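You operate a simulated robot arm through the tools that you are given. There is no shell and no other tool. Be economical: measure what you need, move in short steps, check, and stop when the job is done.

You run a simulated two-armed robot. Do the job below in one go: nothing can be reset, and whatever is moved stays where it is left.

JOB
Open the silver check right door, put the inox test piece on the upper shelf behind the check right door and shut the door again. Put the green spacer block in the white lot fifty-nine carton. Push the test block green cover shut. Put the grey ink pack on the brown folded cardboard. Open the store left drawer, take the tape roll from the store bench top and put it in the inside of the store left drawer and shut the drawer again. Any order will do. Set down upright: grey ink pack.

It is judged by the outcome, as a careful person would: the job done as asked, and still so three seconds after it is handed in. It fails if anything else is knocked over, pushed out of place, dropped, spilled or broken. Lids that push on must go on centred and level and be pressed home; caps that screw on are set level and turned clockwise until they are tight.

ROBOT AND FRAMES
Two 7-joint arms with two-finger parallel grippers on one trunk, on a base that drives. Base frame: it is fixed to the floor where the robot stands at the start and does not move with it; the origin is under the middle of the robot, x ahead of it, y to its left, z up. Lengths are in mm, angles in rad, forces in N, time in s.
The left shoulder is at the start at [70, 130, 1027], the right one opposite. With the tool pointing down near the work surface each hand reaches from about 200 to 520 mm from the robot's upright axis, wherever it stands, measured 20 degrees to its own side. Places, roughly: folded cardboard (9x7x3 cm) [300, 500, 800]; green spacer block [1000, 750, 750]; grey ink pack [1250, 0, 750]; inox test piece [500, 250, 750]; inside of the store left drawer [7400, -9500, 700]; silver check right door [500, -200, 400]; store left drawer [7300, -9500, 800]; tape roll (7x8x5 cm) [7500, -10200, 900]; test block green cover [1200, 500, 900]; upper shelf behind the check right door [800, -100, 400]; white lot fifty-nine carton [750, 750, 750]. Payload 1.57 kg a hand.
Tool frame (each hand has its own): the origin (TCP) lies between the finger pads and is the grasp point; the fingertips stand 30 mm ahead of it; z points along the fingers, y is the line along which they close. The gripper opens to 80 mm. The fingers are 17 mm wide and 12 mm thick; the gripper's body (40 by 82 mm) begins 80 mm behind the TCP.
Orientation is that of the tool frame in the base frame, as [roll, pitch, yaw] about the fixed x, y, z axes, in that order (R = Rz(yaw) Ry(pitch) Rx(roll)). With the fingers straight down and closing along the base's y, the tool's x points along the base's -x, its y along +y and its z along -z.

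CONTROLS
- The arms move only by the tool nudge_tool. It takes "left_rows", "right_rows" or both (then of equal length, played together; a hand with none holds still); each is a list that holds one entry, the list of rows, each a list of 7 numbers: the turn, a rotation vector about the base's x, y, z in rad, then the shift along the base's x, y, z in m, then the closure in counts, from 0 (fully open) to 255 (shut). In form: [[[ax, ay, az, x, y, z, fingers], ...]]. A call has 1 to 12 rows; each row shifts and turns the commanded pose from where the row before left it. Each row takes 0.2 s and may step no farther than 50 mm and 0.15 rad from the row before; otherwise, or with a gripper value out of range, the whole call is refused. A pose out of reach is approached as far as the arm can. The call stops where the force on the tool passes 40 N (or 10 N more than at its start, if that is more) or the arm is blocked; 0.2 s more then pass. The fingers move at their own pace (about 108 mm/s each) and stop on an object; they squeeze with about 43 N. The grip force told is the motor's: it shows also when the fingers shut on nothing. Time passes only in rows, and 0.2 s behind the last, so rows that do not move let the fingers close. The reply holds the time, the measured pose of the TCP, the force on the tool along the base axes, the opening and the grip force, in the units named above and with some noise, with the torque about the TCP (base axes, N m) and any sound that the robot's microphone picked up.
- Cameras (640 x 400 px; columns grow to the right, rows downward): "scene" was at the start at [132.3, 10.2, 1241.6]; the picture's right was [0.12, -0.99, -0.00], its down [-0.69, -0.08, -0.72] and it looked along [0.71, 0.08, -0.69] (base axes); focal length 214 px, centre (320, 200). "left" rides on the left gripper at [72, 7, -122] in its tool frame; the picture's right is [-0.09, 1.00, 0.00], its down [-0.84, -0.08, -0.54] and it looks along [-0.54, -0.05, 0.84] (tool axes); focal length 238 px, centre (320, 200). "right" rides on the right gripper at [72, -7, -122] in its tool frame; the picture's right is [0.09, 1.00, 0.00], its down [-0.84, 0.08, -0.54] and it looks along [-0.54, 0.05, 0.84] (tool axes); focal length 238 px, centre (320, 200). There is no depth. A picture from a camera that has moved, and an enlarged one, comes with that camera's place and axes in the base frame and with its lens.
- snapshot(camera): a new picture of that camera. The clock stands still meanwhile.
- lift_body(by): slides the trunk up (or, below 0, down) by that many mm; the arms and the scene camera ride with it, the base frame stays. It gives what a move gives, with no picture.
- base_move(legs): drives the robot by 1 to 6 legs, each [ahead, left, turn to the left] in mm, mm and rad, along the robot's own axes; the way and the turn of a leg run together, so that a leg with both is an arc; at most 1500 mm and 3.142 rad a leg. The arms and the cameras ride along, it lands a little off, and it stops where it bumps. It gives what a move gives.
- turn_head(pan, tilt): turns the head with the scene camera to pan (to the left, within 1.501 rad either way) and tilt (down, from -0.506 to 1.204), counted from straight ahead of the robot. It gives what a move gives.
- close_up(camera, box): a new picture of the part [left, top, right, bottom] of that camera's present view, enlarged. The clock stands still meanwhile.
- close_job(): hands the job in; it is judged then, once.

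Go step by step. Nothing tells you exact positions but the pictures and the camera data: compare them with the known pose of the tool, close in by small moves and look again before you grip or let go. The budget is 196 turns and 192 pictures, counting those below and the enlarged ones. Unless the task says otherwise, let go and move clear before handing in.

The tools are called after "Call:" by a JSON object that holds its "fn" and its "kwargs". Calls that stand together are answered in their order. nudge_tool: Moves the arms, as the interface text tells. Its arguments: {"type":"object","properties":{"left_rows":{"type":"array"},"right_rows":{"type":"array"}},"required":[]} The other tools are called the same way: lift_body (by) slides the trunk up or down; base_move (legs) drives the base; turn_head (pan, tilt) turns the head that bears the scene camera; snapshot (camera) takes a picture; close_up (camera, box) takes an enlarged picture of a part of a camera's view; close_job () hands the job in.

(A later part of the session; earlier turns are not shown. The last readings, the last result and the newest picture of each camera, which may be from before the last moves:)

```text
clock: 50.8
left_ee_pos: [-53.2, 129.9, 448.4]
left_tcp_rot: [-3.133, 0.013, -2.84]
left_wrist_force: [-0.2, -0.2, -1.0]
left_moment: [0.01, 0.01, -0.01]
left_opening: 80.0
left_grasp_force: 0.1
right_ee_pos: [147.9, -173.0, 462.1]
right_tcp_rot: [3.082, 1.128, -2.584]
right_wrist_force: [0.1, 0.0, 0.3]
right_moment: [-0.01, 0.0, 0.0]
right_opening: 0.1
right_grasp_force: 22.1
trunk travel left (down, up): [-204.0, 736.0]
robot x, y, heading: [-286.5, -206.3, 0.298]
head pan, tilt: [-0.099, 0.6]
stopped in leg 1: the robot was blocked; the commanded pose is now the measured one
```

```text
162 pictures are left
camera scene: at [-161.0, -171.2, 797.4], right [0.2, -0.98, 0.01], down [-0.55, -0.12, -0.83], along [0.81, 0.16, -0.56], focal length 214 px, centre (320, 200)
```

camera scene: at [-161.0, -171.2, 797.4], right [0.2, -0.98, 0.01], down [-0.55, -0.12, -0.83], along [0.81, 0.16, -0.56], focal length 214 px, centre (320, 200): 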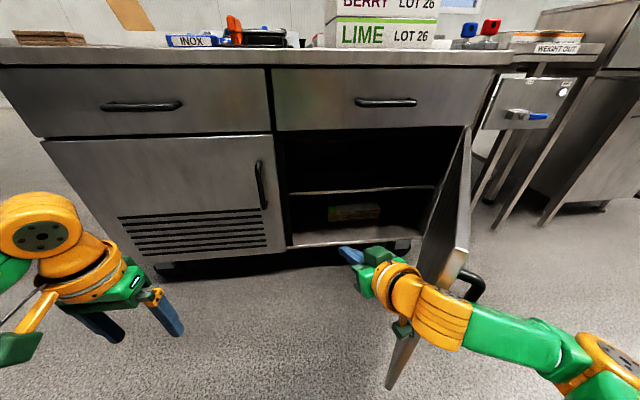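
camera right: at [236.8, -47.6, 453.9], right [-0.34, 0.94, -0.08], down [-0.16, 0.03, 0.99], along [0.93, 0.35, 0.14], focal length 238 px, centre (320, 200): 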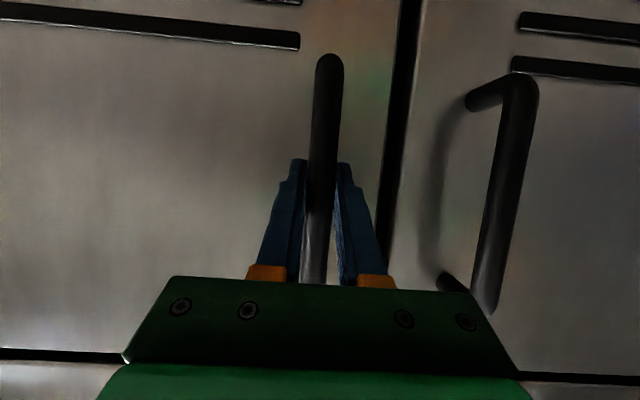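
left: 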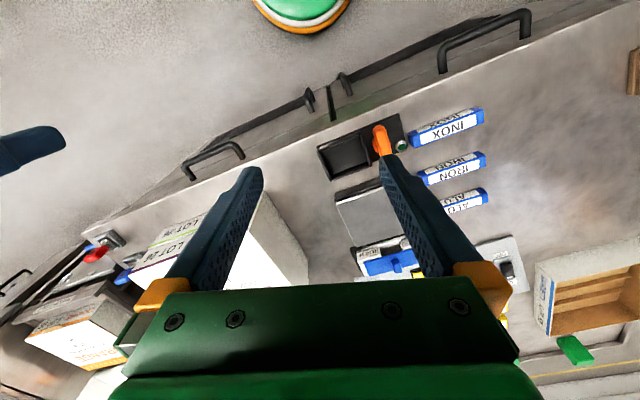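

The forearm meets the door's edge. I move the robot left and turn the right hand outward so the fingers push the inner face.

Call:
{"fn": "base_move", "kwargs": {"legs": [[0, 60, 0], [-48, 170, 0]]}}

Call:
{"fn": "nudge_tool", "kwargs": {"right_rows": [[[0, 0, -0.14, 0, -0.02, 0, 255], [0, 0, -0.14, 0.0, -0.02, 0, 255], [0, 0, -0.14, 0.0, -0.03, 0, 255], [0, 0, -0.14, 0.0, -0.03, 0, 255], [0, 0, -0.14, 0.0, -0.03, 0, 255], [0, 0, -0.14, 0.0, -0.03, 0, 255]]]}}

Call:
{"fn": "snapshot", "kwargs": {"camera": "scene"}}

```text
clock: 52.8
left_ee_pos: [-163.3, 332.4, 446.5]
left_tcp_rot: [-3.139, 0.001, -2.845]
left_wrist_force: [-1.1, 0.1, -0.7]
left_moment: [0.03, 0.01, 0.01]
left_opening: 80.0
left_grasp_force: 0.1
right_ee_pos: [38.7, 28.6, 456.7]
right_tcp_rot: [3.066, 1.12, -2.609]
right_wrist_force: [-1.4, -0.3, 0.3]
right_moment: [-0.01, -0.04, -0.01]
right_opening: 0.0
right_grasp_force: 21.1
trunk travel left (down, up): [-204.0, 736.0]
robot x, y, heading: [-403.1, 0.6, 0.294]
head pan, tilt: [-0.099, 0.6]
```

```text
clock: 54.2
left_ee_pos: [-162.8, 332.5, 447.0]
left_tcp_rot: [-3.137, 0.003, -2.844]
left_wrist_force: [-0.2, -0.1, 0.0]
left_moment: [-0.01, 0.03, -0.01]
left_opening: 79.9
left_grasp_force: 0.0
right_ee_pos: [56.2, -121.2, 456.0]
right_tcp_rot: [3.065, 1.12, 2.832]
right_wrist_force: [0.7, -0.2, 0.5]
right_moment: [-0.03, -0.02, 0.01]
right_opening: 0.0
right_grasp_force: 21.1
right hand out of reach, approached as far as the arm can: row 2, 3, 4
trunk travel left (down, up): [-204.0, 736.0]
robot x, y, heading: [-404.9, -2.0, 0.295]
head pan, tilt: [-0.099, 0.6]
```

```text
161 pictures are left
camera scene: at [-267.5, 30.1, 795.8], right [0.2, -0.98, 0.0], down [-0.55, -0.11, -0.83], along [0.81, 0.16, -0.57], focal length 214 px, centre (320, 200)
```

scene: 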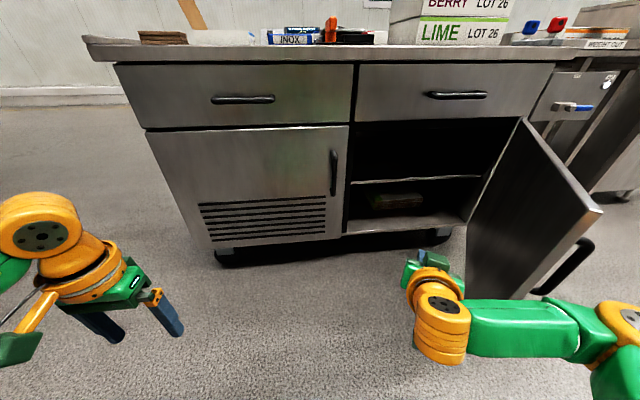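

Call:
{"fn": "base_move", "kwargs": {"legs": [[0, -130, 0]]}}

Call:
{"fn": "base_move", "kwargs": {"legs": [[-20, -100, 0]]}}

Call:
{"fn": "snapshot", "kwargs": {"camera": "scene"}}

```text
clock: 55.5
left_ee_pos: [-124.3, 208.1, 446.1]
left_tcp_rot: [-3.14, 0.003, -2.844]
left_wrist_force: [-0.2, -0.2, 1.0]
left_moment: [0.0, -0.01, 0.02]
left_opening: 80.0
left_grasp_force: 0.1
right_ee_pos: [94.9, -244.8, 456.0]
right_tcp_rot: [3.066, 1.119, 2.835]
right_wrist_force: [0.2, 0.0, -0.6]
right_moment: [0.0, 0.0, -0.02]
right_opening: 0.0
right_grasp_force: 21.0
trunk travel left (down, up): [-204.0, 736.0]
robot x, y, heading: [-367.1, -125.9, 0.298]
head pan, tilt: [-0.099, 0.6]
```

```text
clock: 56.5
left_ee_pos: [-120.7, 157.7, 447.4]
left_tcp_rot: [-3.135, 0.004, -2.848]
left_wrist_force: [0.0, -0.9, 0.2]
left_moment: [-0.01, -0.02, 0.01]
left_opening: 79.9
left_grasp_force: 0.1
right_ee_pos: [97.6, -293.1, 455.7]
right_tcp_rot: [3.068, 1.113, 2.844]
right_wrist_force: [-9.1, 1.2, 5.6]
right_moment: [-0.26, -0.08, -0.34]
right_opening: 0.1
right_grasp_force: 21.4
trunk travel left (down, up): [-204.0, 736.0]
robot x, y, heading: [-358.9, -178.6, 0.292]
head pan, tilt: [-0.099, 0.6]
stopped in leg 1: the force on the tool passed its limit at 82 N (the readings are from after the stop); the commanded pose is now the measured one
```

```text
160 pictures are left
camera scene: at [-226.3, -144.0, 796.2], right [0.19, -0.98, 0.0], down [-0.55, -0.11, -0.83], along [0.81, 0.16, -0.56], focal length 214 px, centre (320, 200)
```

scene: 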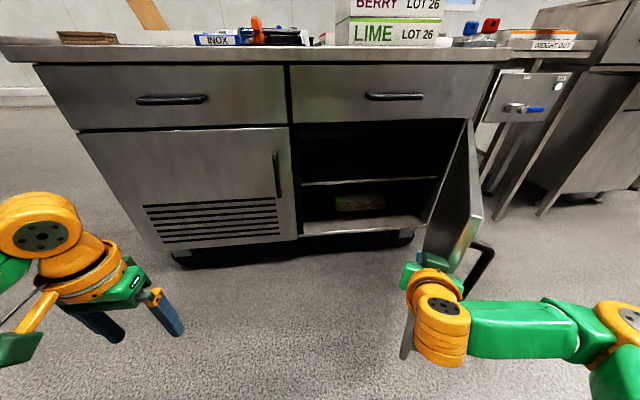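

Call:
{"fn": "nudge_tool", "kwargs": {"right_rows": [[[0, 0, 0, 0, -0.008, 0, 255], [0, 0, 0, 0, -0.01, 0, 255], [0, 0, 0, 0, -0.015, 0, 255], [0, 0, 0, 0, -0.02, 0, 255], [0, 0, 0, 0, -0.02, 0, 255], [0, 0, 0, 0, -0.02, 0, 255], [0, 0, 0, 0, -0.02, 0, 255], [0, 0, 0, 0, -0.02, 0, 255]]]}}

Call:
{"fn": "snapshot", "kwargs": {"camera": "scene"}}

```text
clock: 56.9
left_ee_pos: [-122.2, 157.7, 447.6]
left_tcp_rot: [-3.136, 0.008, -2.846]
left_wrist_force: [-0.2, -0.1, -0.4]
left_moment: [-0.01, -0.01, 0.03]
left_opening: 80.0
left_grasp_force: 0.1
right_ee_pos: [96.7, -296.5, 454.9]
right_tcp_rot: [3.071, 1.113, 2.848]
right_wrist_force: [-22.1, 6.0, 8.6]
right_moment: [-0.51, -0.51, -0.93]
right_opening: 0.2
right_grasp_force: 21.3
right hand out of reach, approached as far as the arm can: row 1
trunk travel left (down, up): [-204.0, 736.0]
robot x, y, heading: [-362.6, -176.8, 0.3]
head pan, tilt: [-0.099, 0.6]
stopped in row 1 (right hand): the force on the tool passed its limit at 50 N (the readings are from after the stop); the commanded pose is now the measured one
```

```text
159 pictures are left
camera scene: at [-229.4, -143.1, 796.7], right [0.19, -0.98, 0.0], down [-0.55, -0.11, -0.83], along [0.81, 0.16, -0.56], focal length 214 px, centre (320, 200)
```

scene: 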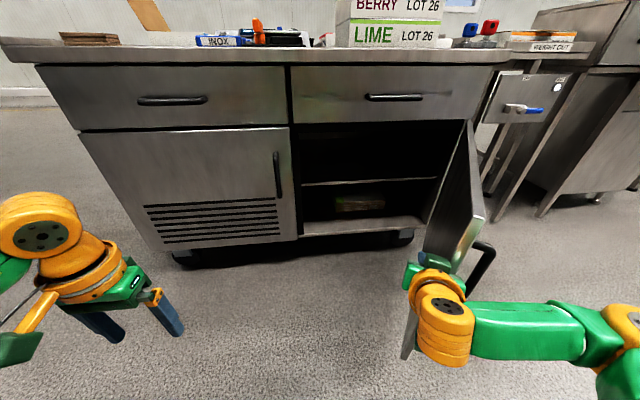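

The wrist meets the door edge from outside. Instead I'll pinch the door edge with the right hand and swing it by driving around the hinge; first back off and look.

Call:
{"fn": "base_move", "kwargs": {"legs": [[-120, 40, 0]]}}

Call:
{"fn": "nudge_tool", "kwargs": {"right_rows": [[[0, 0, 0, 0, 0, 0, 0], [0, 0, 0, 0, 0, 0, 0]]]}}

Call:
{"fn": "snapshot", "kwargs": {"camera": "right"}}

Call:
{"fn": "snapshot", "kwargs": {"camera": "scene"}}

```text
clock: 58.1
left_ee_pos: [-244.3, 161.9, 446.8]
left_tcp_rot: [-3.139, 0.003, -2.848]
left_wrist_force: [-0.1, 0.2, 0.9]
left_moment: [0.01, 0.02, -0.01]
left_opening: 80.2
left_grasp_force: 0.1
right_ee_pos: [-27.3, -292.6, 452.1]
right_tcp_rot: [3.071, 1.107, 2.849]
right_wrist_force: [-0.3, 0.1, 0.1]
right_moment: [0.0, -0.02, -0.03]
right_opening: 0.0
right_grasp_force: 21.5
trunk travel left (down, up): [-204.0, 736.0]
robot x, y, heading: [-486.2, -169.3, 0.296]
head pan, tilt: [-0.099, 0.6]
```

```text
clock: 58.7
left_ee_pos: [-244.6, 161.1, 447.2]
left_tcp_rot: [-3.139, 0.003, -2.848]
left_wrist_force: [0.1, 0.0, 0.6]
left_moment: [-0.02, 0.01, -0.01]
left_opening: 80.2
left_grasp_force: 0.0
right_ee_pos: [-26.4, -293.4, 452.1]
right_tcp_rot: [3.072, 1.107, 2.847]
right_wrist_force: [0.8, -0.7, 0.4]
right_moment: [-0.01, 0.02, 0.0]
right_opening: 80.1
right_grasp_force: 0.1
trunk travel left (down, up): [-204.0, 736.0]
robot x, y, heading: [-484.6, -170.0, 0.295]
head pan, tilt: [-0.099, 0.6]
```

```text
158 pictures are left
camera right: at [-165.5, -266.3, 441.0], right [0.19, 0.98, -0.05], down [-0.1, 0.07, 0.99], along [0.98, -0.18, 0.11], focal length 238 px, centre (320, 200)
```

right: 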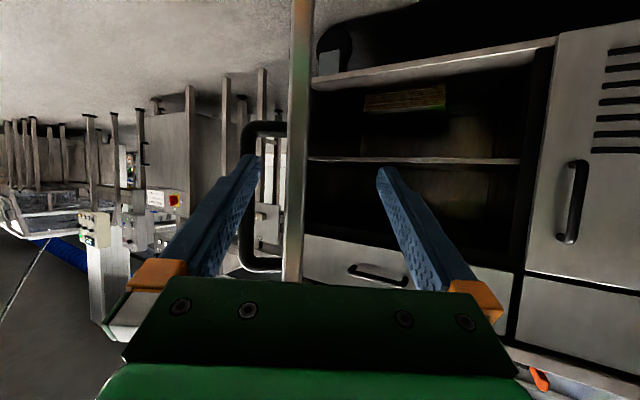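

```text
157 pictures are left
camera scene: at [-350.0, -140.1, 795.8], right [0.19, -0.98, 0.0], down [-0.55, -0.11, -0.82], along [0.81, 0.16, -0.57], focal length 214 px, centre (320, 200)
```

scene: 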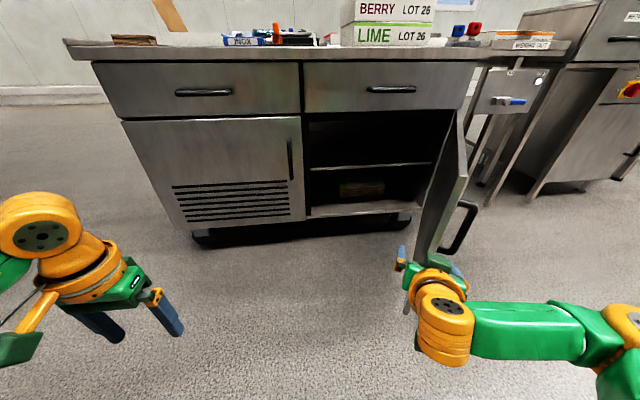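

Call:
{"fn": "lift_body", "kwargs": {"by": 130}}

Call:
{"fn": "nudge_tool", "kwargs": {"right_rows": [[[0, 0, 0, 0.01, -0.011, 0, 50], [0, 0, 0, 0.01, -0.011, 0, 50]]]}}

Call:
{"fn": "snapshot", "kwargs": {"camera": "right"}}

```text
clock: 60.3
left_ee_pos: [-244.9, 160.8, 576.4]
left_tcp_rot: [-3.138, 0.004, -2.848]
left_wrist_force: [0.4, -0.5, -0.4]
left_moment: [-0.02, 0.03, -0.03]
left_opening: 79.5
left_grasp_force: 0.0
right_ee_pos: [-27.0, -294.3, 581.4]
right_tcp_rot: [3.072, 1.104, 2.848]
right_wrist_force: [0.1, 0.4, -0.4]
right_moment: [0.03, -0.01, 0.0]
right_opening: 80.1
right_grasp_force: 0.0
trunk travel left (down, up): [-334.0, 606.0]
robot x, y, heading: [-484.4, -175.8, 0.297]
head pan, tilt: [-0.099, 0.6]
```

```text
clock: 60.9
left_ee_pos: [-244.3, 161.5, 576.5]
left_tcp_rot: [-3.138, 0.004, -2.847]
left_wrist_force: [-0.1, 0.6, 0.4]
left_moment: [0.01, 0.02, -0.02]
left_opening: 79.9
left_grasp_force: 0.1
right_ee_pos: [-6.5, -314.7, 581.4]
right_tcp_rot: [3.073, 1.104, 2.849]
right_wrist_force: [-0.2, 0.2, 0.7]
right_moment: [0.03, 0.02, 0.03]
right_opening: 64.4
right_grasp_force: 0.1
trunk travel left (down, up): [-334.0, 606.0]
robot x, y, heading: [-487.0, -173.4, 0.299]
head pan, tilt: [-0.099, 0.6]
```

```text
156 pictures are left
camera right: at [-145.6, -288.2, 570.5], right [0.19, 0.98, -0.05], down [-0.1, 0.07, 0.99], along [0.98, -0.18, 0.11], focal length 238 px, centre (320, 200)
```

right: 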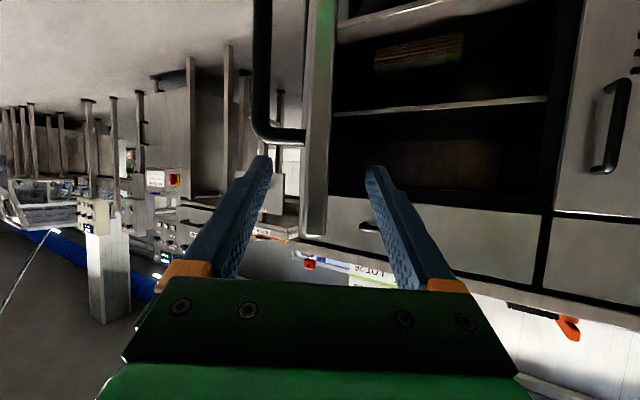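

Call:
{"fn": "nudge_tool", "kwargs": {"right_rows": [[[0, 0, 0, 0.02, -0.006, 0, 50], [0, 0, 0, 0.022, -0.006, 0, 50], [0, 0, 0, 0, 0, 0, 255], [0, 0, 0, 0, 0, 0, 255], [0, 0, 0, 0, 0, 0, 255]]]}}

Call:
{"fn": "snapshot", "kwargs": {"camera": "right"}}

```text
clock: 62.1
left_ee_pos: [-244.1, 161.5, 577.2]
left_tcp_rot: [-3.139, 0.004, -2.849]
left_wrist_force: [0.2, 0.6, -1.2]
left_moment: [0.04, -0.02, -0.02]
left_opening: 80.1
left_grasp_force: 0.0
right_ee_pos: [35.1, -326.8, 581.1]
right_tcp_rot: [3.076, 1.106, 2.849]
right_wrist_force: [1.8, -3.4, 0.9]
right_moment: [-1.21, 0.16, -1.38]
right_opening: 20.4
right_grasp_force: 33.5
trunk travel left (down, up): [-334.0, 606.0]
robot x, y, heading: [-483.9, -170.5, 0.298]
head pan, tilt: [-0.099, 0.6]
```

```text
155 pictures are left
camera right: at [-103.1, -301.1, 569.5], right [0.19, 0.98, -0.05], down [-0.1, 0.07, 0.99], along [0.98, -0.18, 0.11], focal length 238 px, centre (320, 200)
```

right: 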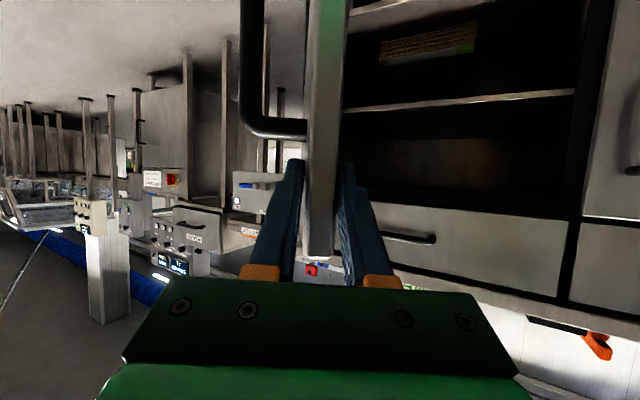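

Edge pinched. I drive around the hinge.

Call:
{"fn": "base_move", "kwargs": {"legs": [[-68.5, -108.2, 0.12]]}}

Call:
{"fn": "base_move", "kwargs": {"legs": [[-68.5, -108.2, 0.12]]}}

```text
clock: 63.4
left_ee_pos: [-314.0, 63.1, 576.8]
left_tcp_rot: [-3.138, 0.005, -2.727]
left_wrist_force: [0.2, 0.0, -0.3]
left_moment: [0.0, 0.05, -0.02]
left_opening: 79.9
left_grasp_force: 0.0
right_ee_pos: [22.6, -387.7, 580.2]
right_tcp_rot: [3.073, 1.104, 2.97]
right_wrist_force: [-18.1, 0.8, -6.9]
right_moment: [-1.01, 0.48, -1.27]
right_opening: 20.7
right_grasp_force: 34.2
trunk travel left (down, up): [-334.0, 606.0]
robot x, y, heading: [-513.2, -295.2, 0.414]
head pan, tilt: [-0.099, 0.6]
```

```text
clock: 64.7
left_ee_pos: [-369.9, -47.1, 577.0]
left_tcp_rot: [-3.137, 0.008, -2.61]
left_wrist_force: [-0.2, -1.0, 0.1]
left_moment: [0.02, 0.0, 0.0]
left_opening: 80.0
left_grasp_force: 0.0
right_ee_pos: [15.5, -454.9, 581.1]
right_tcp_rot: [3.075, 1.105, 3.09]
right_wrist_force: [-30.7, -0.9, -9.9]
right_moment: [-1.05, 0.11, -1.44]
right_opening: 21.3
right_grasp_force: 34.5
trunk travel left (down, up): [-334.0, 606.0]
robot x, y, heading: [-523.2, -427.2, 0.533]
head pan, tilt: [-0.099, 0.6]
```

Call:
{"fn": "base_move", "kwargs": {"legs": [[-73, -105, 0.12]]}}

Call:
{"fn": "base_move", "kwargs": {"legs": [[-70, -107, 0.12]]}}

Call:
{"fn": "snapshot", "kwargs": {"camera": "scene"}}

```text
clock: 66.0
left_ee_pos: [-416.7, -159.2, 578.3]
left_tcp_rot: [-3.137, 0.004, -2.488]
left_wrist_force: [-0.3, -0.6, -0.3]
left_moment: [0.0, 0.01, -0.01]
left_opening: 80.0
left_grasp_force: 0.1
right_ee_pos: [16.8, -516.9, 581.3]
right_tcp_rot: [3.071, 1.108, -3.074]
right_wrist_force: [17.6, -1.4, 19.5]
right_moment: [-0.98, -0.45, -1.47]
right_opening: 21.3
right_grasp_force: 34.7
trunk travel left (down, up): [-334.0, 606.0]
robot x, y, heading: [-521.5, -553.9, 0.66]
head pan, tilt: [-0.099, 0.6]
```

```text
clock: 67.2
left_ee_pos: [-449.4, -276.4, 577.0]
left_tcp_rot: [-3.138, 0.005, -2.366]
left_wrist_force: [0.0, 0.6, 0.4]
left_moment: [0.03, 0.01, 0.02]
left_opening: 80.2
left_grasp_force: 0.2
right_ee_pos: [24.7, -578.7, 581.8]
right_tcp_rot: [3.076, 1.105, -2.949]
right_wrist_force: [-17.2, -6.0, -3.7]
right_moment: [-0.99, -0.04, -1.42]
right_opening: 21.7
right_grasp_force: 34.6
trunk travel left (down, up): [-334.0, 606.0]
robot x, y, heading: [-505.0, -679.2, 0.775]
head pan, tilt: [-0.099, 0.6]
```

```text
154 pictures are left
camera scene: at [-403.4, -592.7, 926.2], right [0.63, -0.78, 0.0], down [-0.44, -0.35, -0.83], along [0.64, 0.52, -0.56], focal length 214 px, centre (320, 200)
```

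scene: 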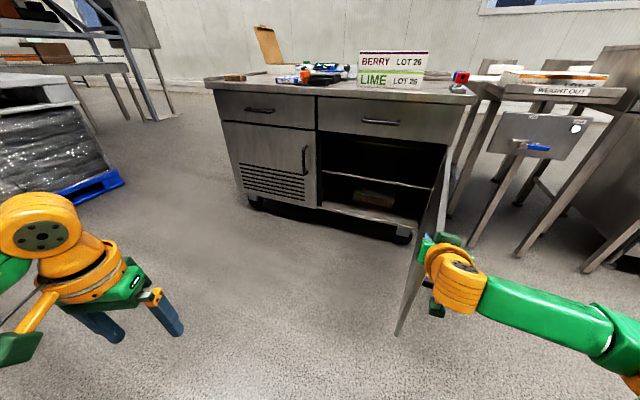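

Call:
{"fn": "base_move", "kwargs": {"legs": [[-70, -107, 0.12]]}}

Call:
{"fn": "base_move", "kwargs": {"legs": [[-70, -107, 0.12]]}}

Call:
{"fn": "snapshot", "kwargs": {"camera": "scene"}}

```text
clock: 68.5
left_ee_pos: [-468.0, -394.1, 576.9]
left_tcp_rot: [-3.135, 0.006, -2.245]
left_wrist_force: [1.5, -0.8, -0.7]
left_moment: [-0.01, -0.01, 0.03]
left_opening: 80.0
left_grasp_force: 0.0
right_ee_pos: [39.0, -636.4, 581.7]
right_tcp_rot: [3.077, 1.106, -2.826]
right_wrist_force: [-17.8, -7.5, -2.1]
right_moment: [-0.9, -0.24, -1.49]
right_opening: 22.2
right_grasp_force: 35.1
trunk travel left (down, up): [-334.0, 606.0]
robot x, y, heading: [-473.0, -803.9, 0.901]
head pan, tilt: [-0.099, 0.6]
```

```text
clock: 69.8
left_ee_pos: [-469.6, -515.2, 576.4]
left_tcp_rot: [-3.136, 0.009, -2.131]
left_wrist_force: [-0.4, -0.3, 0.6]
left_moment: [0.04, 0.0, -0.02]
left_opening: 80.0
left_grasp_force: 0.0
right_ee_pos: [61.0, -699.5, 580.4]
right_tcp_rot: [3.077, 1.105, -2.706]
right_wrist_force: [-29.3, -15.9, -7.2]
right_moment: [-0.72, -0.4, -1.65]
right_opening: 22.6
right_grasp_force: 35.5
trunk travel left (down, up): [-334.0, 606.0]
robot x, y, heading: [-429.2, -926.3, 1.014]
head pan, tilt: [-0.099, 0.6]
```

```text
153 pictures are left
camera scene: at [-351.0, -813.1, 926.4], right [0.79, -0.61, 0.0], down [-0.34, -0.44, -0.83], along [0.51, 0.65, -0.56], focal length 214 px, centre (320, 200)
```

scene: 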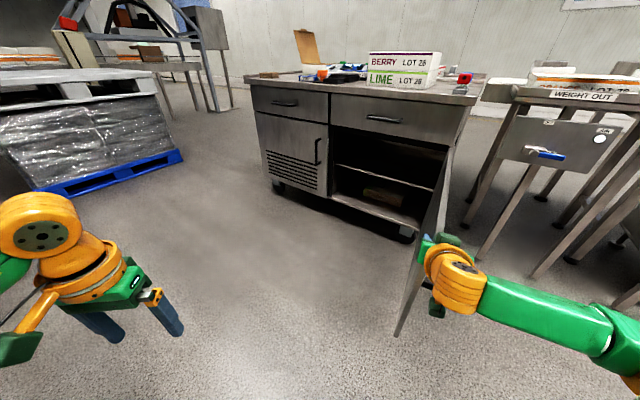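

Door open about 100°. I release, back off, and tuck the right hand.

Call:
{"fn": "nudge_tool", "kwargs": {"right_rows": [[[0, 0, 0, 0, 0, 0, 100], [0, 0, 0, 0, 0, 0, 50]]]}}

Call:
{"fn": "base_move", "kwargs": {"legs": [[-120, 75, 0], [0, 150, 0]]}}

Call:
{"fn": "snapshot", "kwargs": {"camera": "scene"}}

```text
clock: 70.4
left_ee_pos: [-466.9, -514.7, 576.2]
left_tcp_rot: [-3.138, 0.003, -2.13]
left_wrist_force: [-0.3, -0.3, 0.1]
left_moment: [-0.03, 0.04, -0.01]
left_opening: 80.1
left_grasp_force: 0.0
right_ee_pos: [63.7, -697.1, 578.3]
right_tcp_rot: [3.08, 1.098, -2.706]
right_wrist_force: [0.2, -1.0, 0.3]
right_moment: [-0.01, 0.02, 0.02]
right_opening: 64.3
right_grasp_force: 0.0
trunk travel left (down, up): [-334.0, 606.0]
robot x, y, heading: [-427.0, -927.5, 1.011]
head pan, tilt: [-0.099, 0.6]
```

```text
clock: 72.7
left_ee_pos: [-723.9, -497.2, 575.5]
left_tcp_rot: [-3.137, 0.005, -2.131]
left_wrist_force: [-0.7, -0.5, -0.7]
left_moment: [-0.03, -0.03, -0.01]
left_opening: 80.1
left_grasp_force: 0.0
right_ee_pos: [-192.5, -680.2, 579.4]
right_tcp_rot: [3.078, 1.1, -2.705]
right_wrist_force: [0.4, 1.2, 1.4]
right_moment: [-0.02, 0.01, -0.04]
right_opening: 64.1
right_grasp_force: 0.0
trunk travel left (down, up): [-334.0, 606.0]
robot x, y, heading: [-680.8, -907.8, 1.018]
head pan, tilt: [-0.099, 0.6]
```

```text
152 pictures are left
camera scene: at [-604.0, -794.0, 925.8], right [0.79, -0.61, 0.0], down [-0.34, -0.45, -0.83], along [0.5, 0.65, -0.57], focal length 214 px, centre (320, 200)
```

scene: 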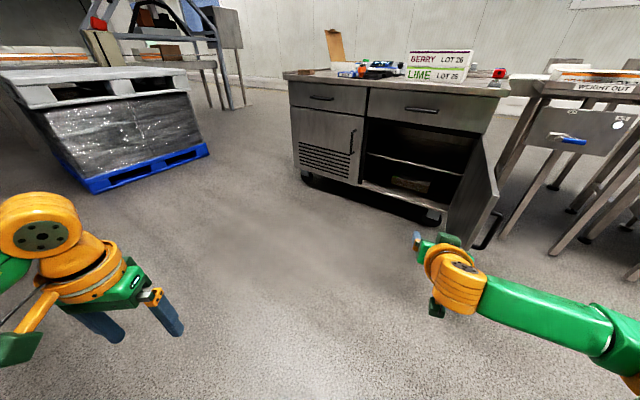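

Call:
{"fn": "nudge_tool", "kwargs": {"right_rows": [[[-0.058, 0.1246, 0, -0.01, -0.016, 0.01, 0], [-0.058, 0.1246, 0, -0.01, -0.016, 0.01, 0], [-0.058, 0.1246, 0, -0.01, -0.016, 0.01, 0], [-0.058, 0.1246, 0, -0.01, -0.016, 0.01, 0], [-0.058, 0.1246, 0, -0.01, -0.016, 0.01, 0], [-0.058, 0.1246, 0, -0.01, -0.016, 0.01, 0], [-0.058, 0.1246, 0, -0.01, -0.016, 0.01, 0], [-0.058, 0.1246, 0, -0.01, -0.016, 0.01, 0], [0, 0, 0.145, 0, 0, 0, 0], [0, 0, 0.145, 0, 0, 0, 0], [0, 0, 0.145, 0, 0, 0, 0], [0, 0, 0.145, 0, 0, 0, 0]]]}}

Call:
{"fn": "lift_body", "kwargs": {"by": 400}}

```text
clock: 75.3
left_ee_pos: [-723.7, -497.2, 576.8]
left_tcp_rot: [-3.137, 0.003, -2.13]
left_wrist_force: [-0.1, -0.2, -0.2]
left_moment: [0.03, 0.0, 0.01]
left_opening: 80.1
left_grasp_force: 0.1
right_ee_pos: [-272.9, -808.4, 658.2]
right_tcp_rot: [3.078, -0.002, -2.124]
right_wrist_force: [0.0, -0.3, 0.8]
right_moment: [-0.01, -0.02, 0.01]
right_opening: 80.1
right_grasp_force: 0.0
trunk travel left (down, up): [-334.0, 606.0]
robot x, y, heading: [-685.3, -908.9, 1.013]
head pan, tilt: [-0.099, 0.6]
```

```text
clock: 79.1
left_ee_pos: [-723.4, -497.6, 976.2]
left_tcp_rot: [-3.137, 0.004, -2.13]
left_wrist_force: [1.0, -0.5, -1.1]
left_moment: [-0.01, 0.0, 0.05]
left_opening: 80.0
left_grasp_force: 0.1
right_ee_pos: [-271.9, -808.5, 1058.5]
right_tcp_rot: [3.078, 0.001, -2.126]
right_wrist_force: [0.3, -0.3, 0.0]
right_moment: [0.01, 0.0, -0.05]
right_opening: 79.8
right_grasp_force: 0.1
trunk travel left (down, up): [-734.0, 206.0]
robot x, y, heading: [-685.4, -905.4, 1.013]
head pan, tilt: [-0.099, 0.6]
```

Call:
{"fn": "base_move", "kwargs": {"legs": [[900, -82, 0], [0, 0, -0.702], [120, 140, 0]]}}

Call:
{"fn": "turn_head", "kwargs": {"pan": 0.1, "tilt": 0.8}}

Call:
{"fn": "snapshot", "kwargs": {"camera": "scene"}}

```text
clock: 86.8
left_ee_pos: [165.3, 298.1, 977.6]
left_tcp_rot: [-3.14, 0.003, -2.84]
left_wrist_force: [0.5, -0.2, 0.1]
left_moment: [-0.01, -0.02, 0.02]
left_opening: 80.0
left_grasp_force: 0.1
right_ee_pos: [304.8, -232.9, 1058.6]
right_tcp_rot: [3.075, -0.001, -2.839]
right_wrist_force: [-0.2, -0.2, 0.0]
right_moment: [-0.02, -0.02, -0.01]
right_opening: 80.1
right_grasp_force: 0.0
trunk travel left (down, up): [-734.0, 206.0]
robot x, y, heading: [-72.2, -38.2, 0.3]
head pan, tilt: [-0.099, 0.6]
```

```text
clock: 87.5
left_ee_pos: [166.2, 300.7, 977.0]
left_tcp_rot: [-3.138, 0.004, -2.841]
left_wrist_force: [0.3, -0.1, -0.7]
left_moment: [-0.02, -0.02, 0.01]
left_opening: 80.0
left_grasp_force: 0.0
right_ee_pos: [306.1, -229.4, 1057.6]
right_tcp_rot: [3.078, -0.001, -2.838]
right_wrist_force: [-0.4, -0.4, 0.3]
right_moment: [0.02, -0.04, -0.01]
right_opening: 79.9
right_grasp_force: 0.1
trunk travel left (down, up): [-734.0, 206.0]
robot x, y, heading: [-72.3, -34.2, 0.304]
head pan, tilt: [0.099, 0.799]
```

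```text
151 pictures are left
camera scene: at [51.6, 11.4, 1309.0], right [0.39, -0.92, 0.0], down [-0.66, -0.28, -0.7], along [0.64, 0.27, -0.72], focal length 214 px, centre (320, 200)
```

scene: 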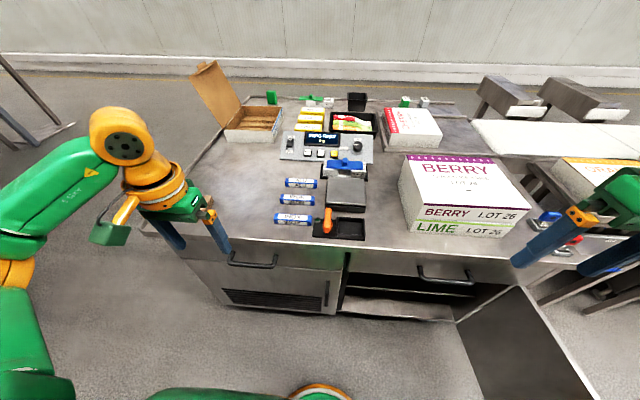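

Call:
{"fn": "close_up", "kwargs": {"camera": "scene", "box": [250, 160, 378, 240]}}

```text
5.00 times, centred on (314, 200) of scene
camera zoom: at [51.6, 11.4, 1309.0], right [0.39, -0.92, 0.0], down [-0.66, -0.28, -0.7], along [0.64, 0.27, -0.72], focal length 1072 px, centre (350, 200)
```

zoom: 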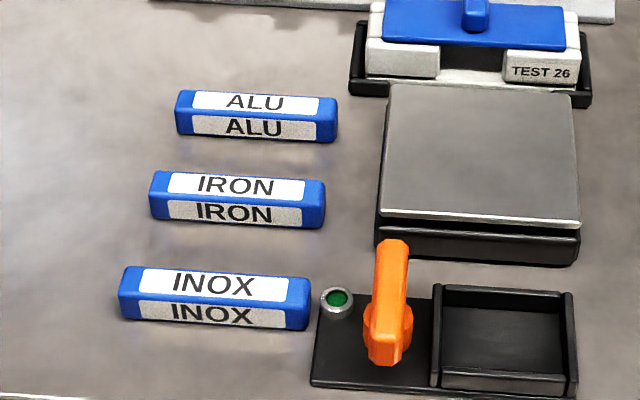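

INOX centre is near [379, 235, 828], lying along the bench front. I'll step closer, and tilt the left hand to point right, so that later the bar can go in lying level on the shelf.

Call:
{"fn": "base_move", "kwargs": {"legs": [[75, 60, 0]]}}

Call:
{"fn": "nudge_tool", "kwargs": {"left_rows": [[[-0.136, -0.0437, 0, 0, 0, 0, 0], [-0.136, -0.0437, 0, 0, 0, 0, 0], [-0.136, -0.0437, 0, 0, 0, 0, 0], [-0.136, -0.0437, 0, 0, 0, 0, 0], [-0.136, -0.0437, 0, 0, 0, 0, 0], [-0.136, -0.0437, 0, 0, 0, 0, 0], [-0.136, -0.0437, 0, 0, 0, 0, 0]]]}}

Call:
{"fn": "snapshot", "kwargs": {"camera": "scene"}}

```text
clock: 88.7
left_ee_pos: [220.5, 377.5, 977.2]
left_tcp_rot: [-3.14, 0.004, -2.842]
left_wrist_force: [0.1, 0.1, 0.0]
left_moment: [0.01, 0.01, 0.0]
left_opening: 80.2
left_grasp_force: 0.0
right_ee_pos: [357.6, -151.7, 1058.4]
right_tcp_rot: [3.074, 0.001, -2.839]
right_wrist_force: [-0.1, 0.2, 0.0]
right_moment: [0.02, 0.01, 0.0]
right_opening: 80.3
right_grasp_force: 0.0
trunk travel left (down, up): [-734.0, 206.0]
robot x, y, heading: [-12.5, 38.9, 0.301]
head pan, tilt: [0.099, 0.799]
```

```text
clock: 90.3
left_ee_pos: [219.2, 380.0, 976.7]
left_tcp_rot: [-2.137, 0.011, -2.832]
left_wrist_force: [0.3, -0.1, -0.3]
left_moment: [-0.03, 0.01, 0.02]
left_opening: 80.2
left_grasp_force: 0.1
right_ee_pos: [358.1, -149.4, 1058.4]
right_tcp_rot: [3.082, -0.002, -2.838]
right_wrist_force: [-0.6, -0.8, -0.4]
right_moment: [0.0, -0.03, 0.01]
right_opening: 80.0
right_grasp_force: 0.0
trunk travel left (down, up): [-734.0, 206.0]
robot x, y, heading: [-18.7, 42.0, 0.305]
head pan, tilt: [0.099, 0.799]
```

```text
149 pictures are left
camera scene: at [105.0, 91.6, 1309.0], right [0.39, -0.92, 0.0], down [-0.66, -0.28, -0.7], along [0.64, 0.27, -0.72], focal length 214 px, centre (320, 200)
```

scene: 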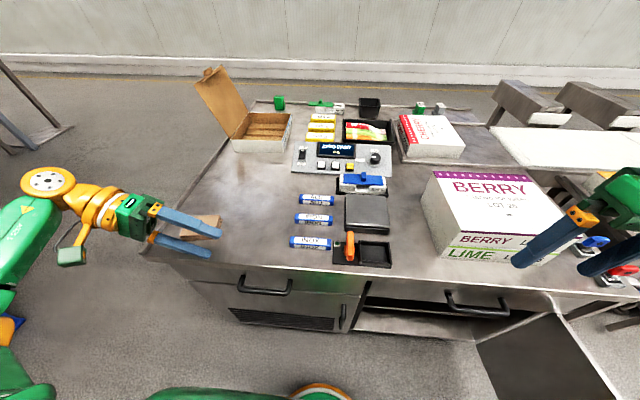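

Call:
{"fn": "nudge_tool", "kwargs": {"left_rows": [[[-0.0368, 0.1144, 0.0771, 0, 0, 0, 0], [-0.0368, 0.1144, 0.0771, 0, 0, 0, 0], [-0.0368, 0.1144, 0.0771, 0, 0, 0, 0], [-0.0368, 0.1144, 0.0771, 0, 0, 0, 0], [-0.0368, 0.1144, 0.0771, 0, 0, 0, 0], [-0.0368, 0.1144, 0.0771, 0, 0, 0, 0], [-0.0368, 0.1144, 0.0771, 0, 0, 0, 0], [-0.0368, 0.1144, 0.0771, 0, 0, 0, 0], [-0.0368, 0.1144, 0.0771, 0, 0, 0, 0], [-0.0368, 0.1144, 0.0771, 0, 0, 0, 0], [-0.0368, 0.1144, 0.0771, 0, 0, 0, 0]]]}}

Call:
{"fn": "snapshot", "kwargs": {"camera": "left"}}

```text
clock: 92.7
left_ee_pos: [221.5, 380.4, 976.4]
left_tcp_rot: [-3.128, -0.997, -1.272]
left_wrist_force: [-1.0, -0.2, 0.3]
left_moment: [-0.02, -0.02, 0.0]
left_opening: 79.9
left_grasp_force: 0.1
right_ee_pos: [358.9, -149.5, 1057.1]
right_tcp_rot: [3.078, 0.001, -2.838]
right_wrist_force: [0.9, 0.5, 0.7]
right_moment: [-0.02, 0.02, 0.02]
right_opening: 80.0
right_grasp_force: 0.1
trunk travel left (down, up): [-734.0, 206.0]
robot x, y, heading: [-16.7, 45.5, 0.3]
head pan, tilt: [0.099, 0.799]
```

```text
148 pictures are left
camera left: at [195.0, 439.8, 1103.2], right [-0.96, -0.26, -0.09], down [-0.2, 0.89, -0.41], along [0.18, -0.38, -0.91], focal length 238 px, centre (320, 200)
```

left: 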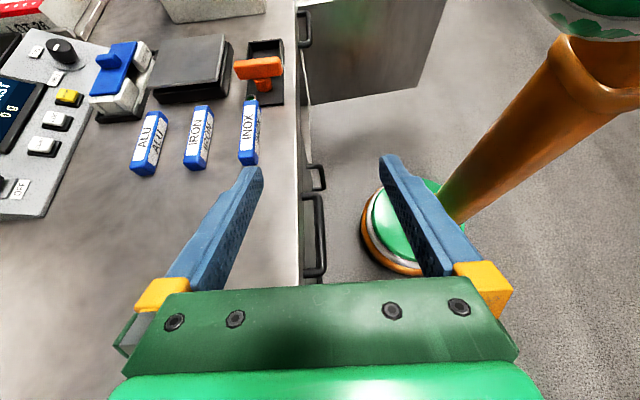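

Call:
{"fn": "nudge_tool", "kwargs": {"left_rows": [[[0, 0, 0, 0.0255, -0.0218, -0.01, 0], [0, 0, 0, 0.0255, -0.0218, -0.01, 0], [0, 0, 0, 0.0255, -0.0218, -0.01, 0], [0, 0, 0, 0.0255, -0.0218, -0.01, 0], [0, 0, 0, 0.0255, -0.0218, -0.01, 0], [0, 0, 0, 0.0255, -0.0218, -0.01, 0]]]}}

Call:
{"fn": "snapshot", "kwargs": {"camera": "left"}}

Call:
{"fn": "close_up", "kwargs": {"camera": "scene", "box": [220, 160, 412, 280]}}

```text
clock: 94.1
left_ee_pos: [375.5, 246.9, 914.6]
left_tcp_rot: [-3.124, -0.997, -1.277]
left_wrist_force: [-0.6, -0.6, -0.7]
left_moment: [-0.04, 0.0, 0.0]
left_opening: 80.0
left_grasp_force: 0.0
right_ee_pos: [360.2, -151.6, 1057.1]
right_tcp_rot: [3.077, -0.002, -2.837]
right_wrist_force: [0.8, 0.2, -0.2]
right_moment: [0.02, 0.02, 0.02]
right_opening: 80.2
right_grasp_force: 0.1
trunk travel left (down, up): [-734.0, 206.0]
robot x, y, heading: [-17.1, 44.0, 0.307]
head pan, tilt: [0.099, 0.799]
```

```text
147 pictures are left
camera left: at [349.0, 306.0, 1042.7], right [-0.96, -0.25, -0.09], down [-0.2, 0.89, -0.41], along [0.18, -0.37, -0.91], focal length 238 px, centre (320, 200)
```

left: 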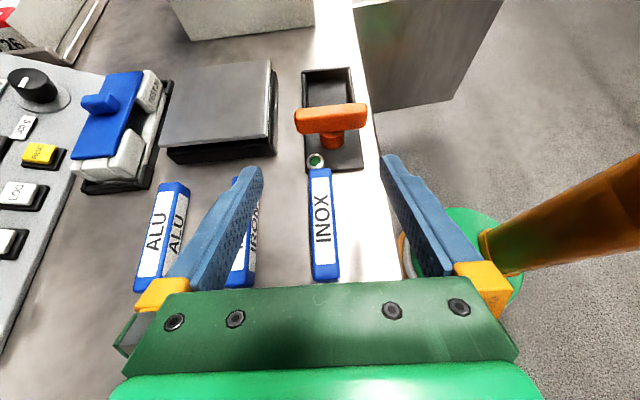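

```text
3.33 times, centred on (316, 220) of scene
camera zoom: at [106.1, 90.1, 1308.9], right [0.39, -0.92, 0.0], down [-0.66, -0.28, -0.7], along [0.64, 0.27, -0.72], focal length 715 px, centre (333, 133)
```

zoom: 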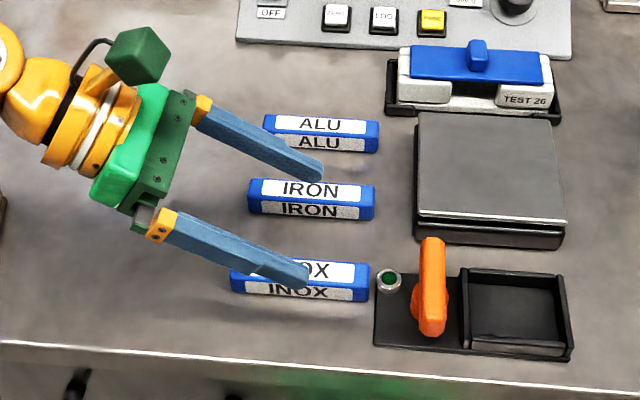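

Call:
{"fn": "nudge_tool", "kwargs": {"left_rows": [[[0, 0, 0, 0, 0.003, -0.02, 60], [0, 0, 0, 0, 0.003, -0.02, 60], [0, 0, 0, 0, 0, -0.02, 60], [0, 0, 0, 0, 0, -0.008, 60]]]}}

Call:
{"fn": "close_up", "kwargs": {"camera": "scene", "box": [220, 160, 412, 280]}}

Call:
{"fn": "snapshot", "kwargs": {"camera": "left"}}

```text
clock: 95.1
left_ee_pos: [372.3, 255.9, 848.3]
left_tcp_rot: [-3.122, -0.998, -1.279]
left_wrist_force: [-0.4, 0.0, -0.1]
left_moment: [-0.02, 0.0, -0.01]
left_opening: 61.0
left_grasp_force: 0.1
right_ee_pos: [358.5, -151.1, 1057.8]
right_tcp_rot: [3.076, -0.003, -2.839]
right_wrist_force: [0.5, 0.3, 0.0]
right_moment: [0.0, -0.03, 0.0]
right_opening: 80.2
right_grasp_force: 0.2
trunk travel left (down, up): [-734.0, 206.0]
robot x, y, heading: [-16.2, 42.6, 0.303]
head pan, tilt: [0.099, 0.799]
```

```text
3.33 times, centred on (316, 220) of scene
camera zoom: at [105.1, 91.0, 1309.0], right [0.39, -0.92, 0.0], down [-0.66, -0.28, -0.7], along [0.64, 0.27, -0.72], focal length 715 px, centre (333, 133)
```

zoom: 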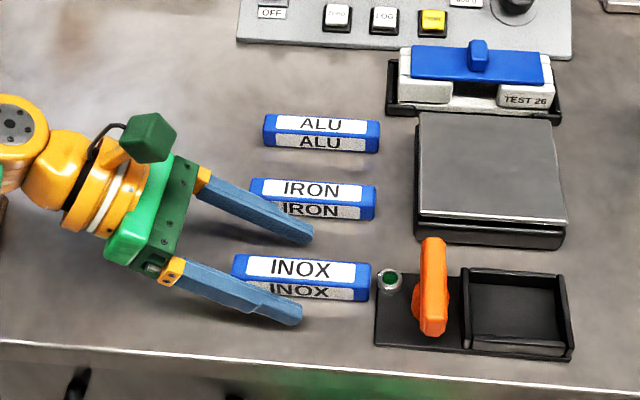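

```text
144 pictures are left
camera left: at [347.7, 314.8, 974.6], right [-0.96, -0.25, -0.09], down [-0.2, 0.89, -0.41], along [0.18, -0.38, -0.91], focal length 238 px, centre (320, 200)
```

left: 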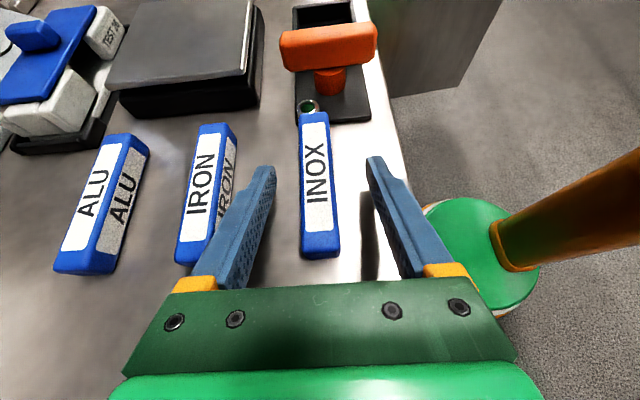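

Call:
{"fn": "nudge_tool", "kwargs": {"left_rows": [[[0, 0, 0, 0.002, -0.004, -0.003, 60], [0, 0, 0, 0, 0, -0.003, 60], [0, 0, 0, 0, 0, 0, 255], [0, 0, 0, 0, 0, 0, 255], [0, 0, 0, 0, 0, 0, 255]]]}}

Call:
{"fn": "snapshot", "kwargs": {"camera": "left"}}

```text
clock: 96.3
left_ee_pos: [374.7, 250.9, 842.3]
left_tcp_rot: [-3.122, -0.997, -1.279]
left_wrist_force: [-1.2, 0.4, 1.1]
left_moment: [-0.03, 0.03, 0.01]
left_opening: 22.8
left_grasp_force: 35.8
right_ee_pos: [358.3, -151.0, 1058.1]
right_tcp_rot: [3.077, 0.001, -2.838]
right_wrist_force: [-0.4, -0.7, -0.3]
right_moment: [0.03, 0.01, -0.01]
right_opening: 79.9
right_grasp_force: 0.0
trunk travel left (down, up): [-734.0, 206.0]
robot x, y, heading: [-20.4, 43.9, 0.303]
head pan, tilt: [0.099, 0.799]
```

```text
143 pictures are left
camera left: at [349.5, 310.5, 968.9], right [-0.96, -0.25, -0.09], down [-0.2, 0.89, -0.41], along [0.18, -0.38, -0.91], focal length 238 px, centre (320, 200)
```

left: 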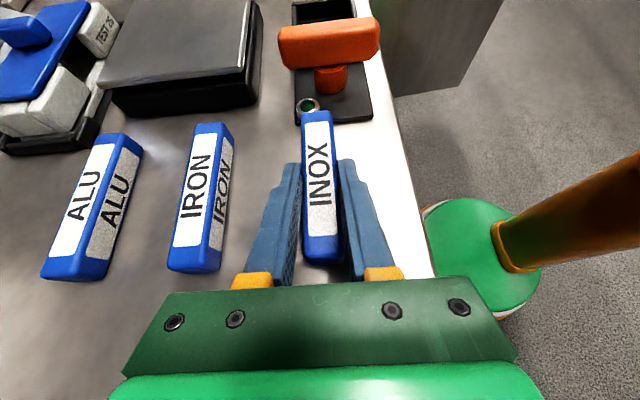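

Bar held. I lift it, back away from the bench, then turn the hand forward.

Call:
{"fn": "nudge_tool", "kwargs": {"left_rows": [[[0, 0, 0, 0, 0, 0.02, 255], [0, 0, 0, 0, 0, 0.03, 255], [0, 0, 0, 0, 0, 0.03, 255]]]}}

Call:
{"fn": "base_move", "kwargs": {"legs": [[-400, 0, 0]]}}

Call:
{"fn": "nudge_tool", "kwargs": {"left_rows": [[[0, 0, 0.14, 0, 0, 0, 255], [0, 0, 0.14, 0, 0, 0, 255], [0, 0, 0.14, 0, 0, 0, 255], [0, 0, 0.14, 0, 0, 0, 255], [0, 0, 0.14, 0, 0, 0, 255], [0, 0, 0.14, 0, 0, 0, 255], [0, 0, 0.14, 0, 0, 0, 255], [0, 0, 0.14, 0, 0, 0, 255], [0, 0, 0.14, 0, 0, 0, 255], [0, 0, 0.14, 0, 0, 0, 255], [0, 0, 0.14, 0, 0, 0, 255]]]}}

Call:
{"fn": "snapshot", "kwargs": {"camera": "scene"}}

```text
clock: 97.1
left_ee_pos: [374.7, 252.2, 922.1]
left_tcp_rot: [-3.123, -0.995, -1.279]
left_wrist_force: [-0.3, 0.6, -0.2]
left_moment: [-0.02, -0.02, 0.0]
left_opening: 0.0
left_grasp_force: 21.0
right_ee_pos: [357.8, -149.9, 1058.8]
right_tcp_rot: [3.076, 0.0, -2.837]
right_wrist_force: [-1.0, -0.3, 0.1]
right_moment: [0.0, 0.01, 0.0]
right_opening: 80.1
right_grasp_force: 0.0
trunk travel left (down, up): [-734.0, 206.0]
robot x, y, heading: [-16.7, 42.3, 0.302]
head pan, tilt: [0.099, 0.799]
```

```text
clock: 99.5
left_ee_pos: [-5.0, 135.1, 921.9]
left_tcp_rot: [-3.123, -0.996, -1.271]
left_wrist_force: [0.7, -0.1, -0.2]
left_moment: [0.03, -0.02, -0.01]
left_opening: 0.1
left_grasp_force: 20.9
right_ee_pos: [-18.0, -267.0, 1057.6]
right_tcp_rot: [3.077, -0.002, -2.833]
right_wrist_force: [0.0, 0.4, -0.3]
right_moment: [0.0, 0.0, -0.04]
right_opening: 80.1
right_grasp_force: 0.1
trunk travel left (down, up): [-734.0, 206.0]
robot x, y, heading: [-396.9, -71.3, 0.303]
head pan, tilt: [0.099, 0.799]
```

```text
clock: 102.0
left_ee_pos: [-5.5, 134.8, 922.1]
left_tcp_rot: [-3.119, -0.997, 0.266]
left_wrist_force: [0.0, 0.5, -0.6]
left_moment: [0.01, 0.0, -0.01]
left_opening: 0.0
left_grasp_force: 21.0
left hand out of reach, approached as far as the arm can: row 10
right_ee_pos: [-17.9, -267.6, 1057.1]
right_tcp_rot: [3.078, -0.002, -2.832]
right_wrist_force: [0.5, 0.9, -0.2]
right_moment: [0.0, -0.03, 0.0]
right_opening: 80.0
right_grasp_force: 0.2
trunk travel left (down, up): [-734.0, 206.0]
robot x, y, heading: [-396.1, -75.5, 0.309]
head pan, tilt: [0.099, 0.799]
```

```text
142 pictures are left
camera scene: at [-273.7, -28.5, 1308.9], right [0.4, -0.92, 0.0], down [-0.66, -0.28, -0.7], along [0.64, 0.28, -0.72], focal length 214 px, centre (320, 200)
```

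scene: 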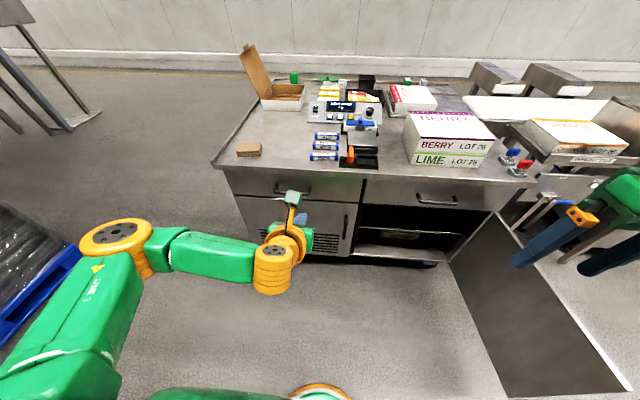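

The bar slipped out of the grip. I check where it lies.

Call:
{"fn": "close_up", "kwargs": {"camera": "scene", "box": [280, 110, 408, 190]}}

```text
5.00 times, centred on (344, 150) of scene
camera zoom: at [-273.7, -28.5, 1308.9], right [0.4, -0.92, 0.0], down [-0.66, -0.28, -0.7], along [0.64, 0.28, -0.72], focal length 1072 px, centre (200, 450)
```

zoom: 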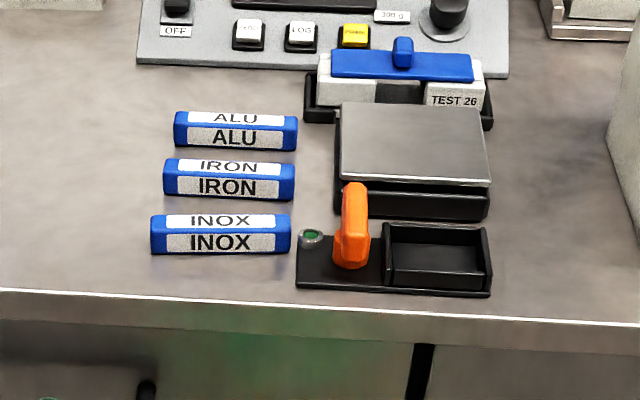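

Call:
{"fn": "nudge_tool", "kwargs": {"left_rows": [[[0, 0, -0.14, 0, 0, 0, 60], [0, 0, -0.14, 0, 0, 0, 60], [0, 0, -0.14, 0, 0, 0, 60], [0, 0, -0.14, 0, 0, 0, 60], [0, 0, -0.14, 0, 0, 0, 60], [0, 0, -0.14, 0, 0, 0, 60], [0, 0, -0.14, 0, 0, 0, 60], [0, 0, -0.14, 0, 0, 0, 60], [0, 0, -0.14, 0, 0, 0, 60], [0, 0, -0.14, 0, 0, 0, 60], [0, 0, -0.14, 0, 0, 0, 60]]]}}

Call:
{"fn": "base_move", "kwargs": {"legs": [[400, 0, 0]]}}

Call:
{"fn": "snapshot", "kwargs": {"camera": "left"}}

```text
clock: 104.3
left_ee_pos: [-3.1, 133.6, 922.2]
left_tcp_rot: [-3.123, -0.998, -1.277]
left_wrist_force: [-0.3, 0.3, -0.4]
left_moment: [0.0, -0.01, 0.0]
left_opening: 61.1
left_grasp_force: 0.1
right_ee_pos: [-18.1, -267.8, 1058.9]
right_tcp_rot: [3.078, -0.001, -2.833]
right_wrist_force: [0.8, 0.0, -0.2]
right_moment: [-0.01, 0.01, -0.01]
right_opening: 79.9
right_grasp_force: 0.1
trunk travel left (down, up): [-734.0, 206.0]
robot x, y, heading: [-394.9, -78.7, 0.31]
head pan, tilt: [0.099, 0.799]
```

```text
clock: 106.9
left_ee_pos: [381.7, 256.4, 921.5]
left_tcp_rot: [-3.121, -0.998, -1.274]
left_wrist_force: [-0.7, 1.1, 0.1]
left_moment: [-0.03, -0.01, 0.03]
left_opening: 61.5
left_grasp_force: 0.1
right_ee_pos: [366.9, -145.1, 1059.1]
right_tcp_rot: [3.077, 0.001, -2.83]
right_wrist_force: [-1.0, 0.0, 0.2]
right_moment: [-0.02, -0.04, 0.02]
right_opening: 79.9
right_grasp_force: 0.0
trunk travel left (down, up): [-734.0, 206.0]
robot x, y, heading: [-9.4, 50.0, 0.312]
head pan, tilt: [0.099, 0.799]
```

```text
140 pictures are left
camera left: at [355.2, 317.3, 1049.1], right [-0.96, -0.26, -0.09], down [-0.2, 0.89, -0.41], along [0.19, -0.37, -0.91], focal length 238 px, centre (320, 200)
```

left: 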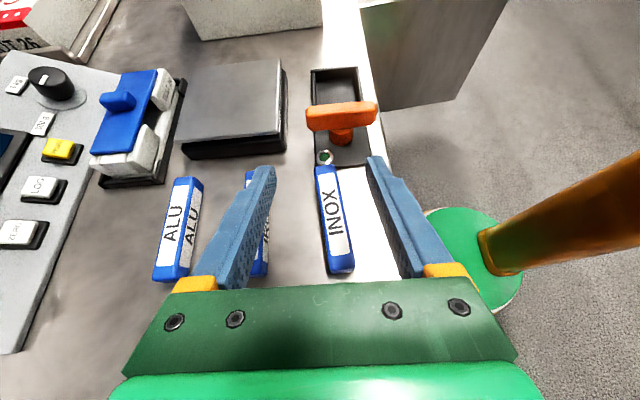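

Call:
{"fn": "nudge_tool", "kwargs": {"left_rows": [[[0, 0, 0, -0.004, -0.006, -0.025, 60], [0, 0, 0, -0.003, -0.006, -0.025, 60], [0, 0, 0, 0, -0.002, -0.025, 60], [0, 0, 0, 0, 0, -0.004, 60], [0, 0, 0, 0, 0, -0.002, 60], [0, 0, 0, 0, 0, -0.002, 60], [0, 0, 0, 0, 0, -0.002, 60]]]}}

Call:
{"fn": "snapshot", "kwargs": {"camera": "left"}}

```text
clock: 108.5
left_ee_pos: [375.6, 244.3, 837.3]
left_tcp_rot: [-3.121, -0.996, -1.274]
left_wrist_force: [0.1, 0.5, -0.6]
left_moment: [0.02, 0.0, 0.01]
left_opening: 61.2
left_grasp_force: 0.0
right_ee_pos: [368.1, -144.4, 1057.9]
right_tcp_rot: [3.076, 0.001, -2.831]
right_wrist_force: [0.8, -0.1, -0.2]
right_moment: [0.01, 0.05, 0.05]
right_opening: 80.1
right_grasp_force: 0.1
trunk travel left (down, up): [-734.0, 206.0]
robot x, y, heading: [-11.4, 47.3, 0.312]
head pan, tilt: [0.099, 0.799]
```

```text
139 pictures are left
camera left: at [348.8, 303.7, 963.8], right [-0.96, -0.26, -0.09], down [-0.2, 0.89, -0.41], along [0.18, -0.37, -0.91], focal length 238 px, centre (320, 200)
```

left: 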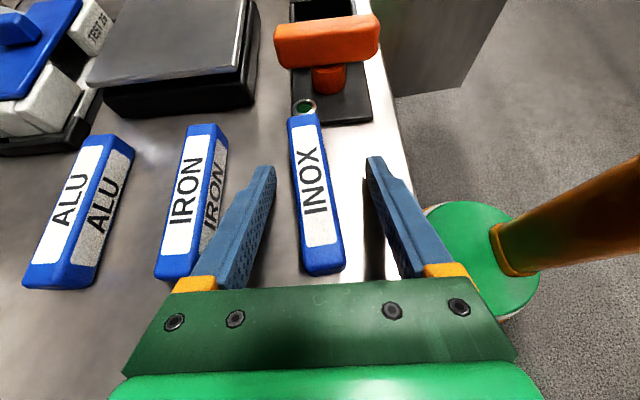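

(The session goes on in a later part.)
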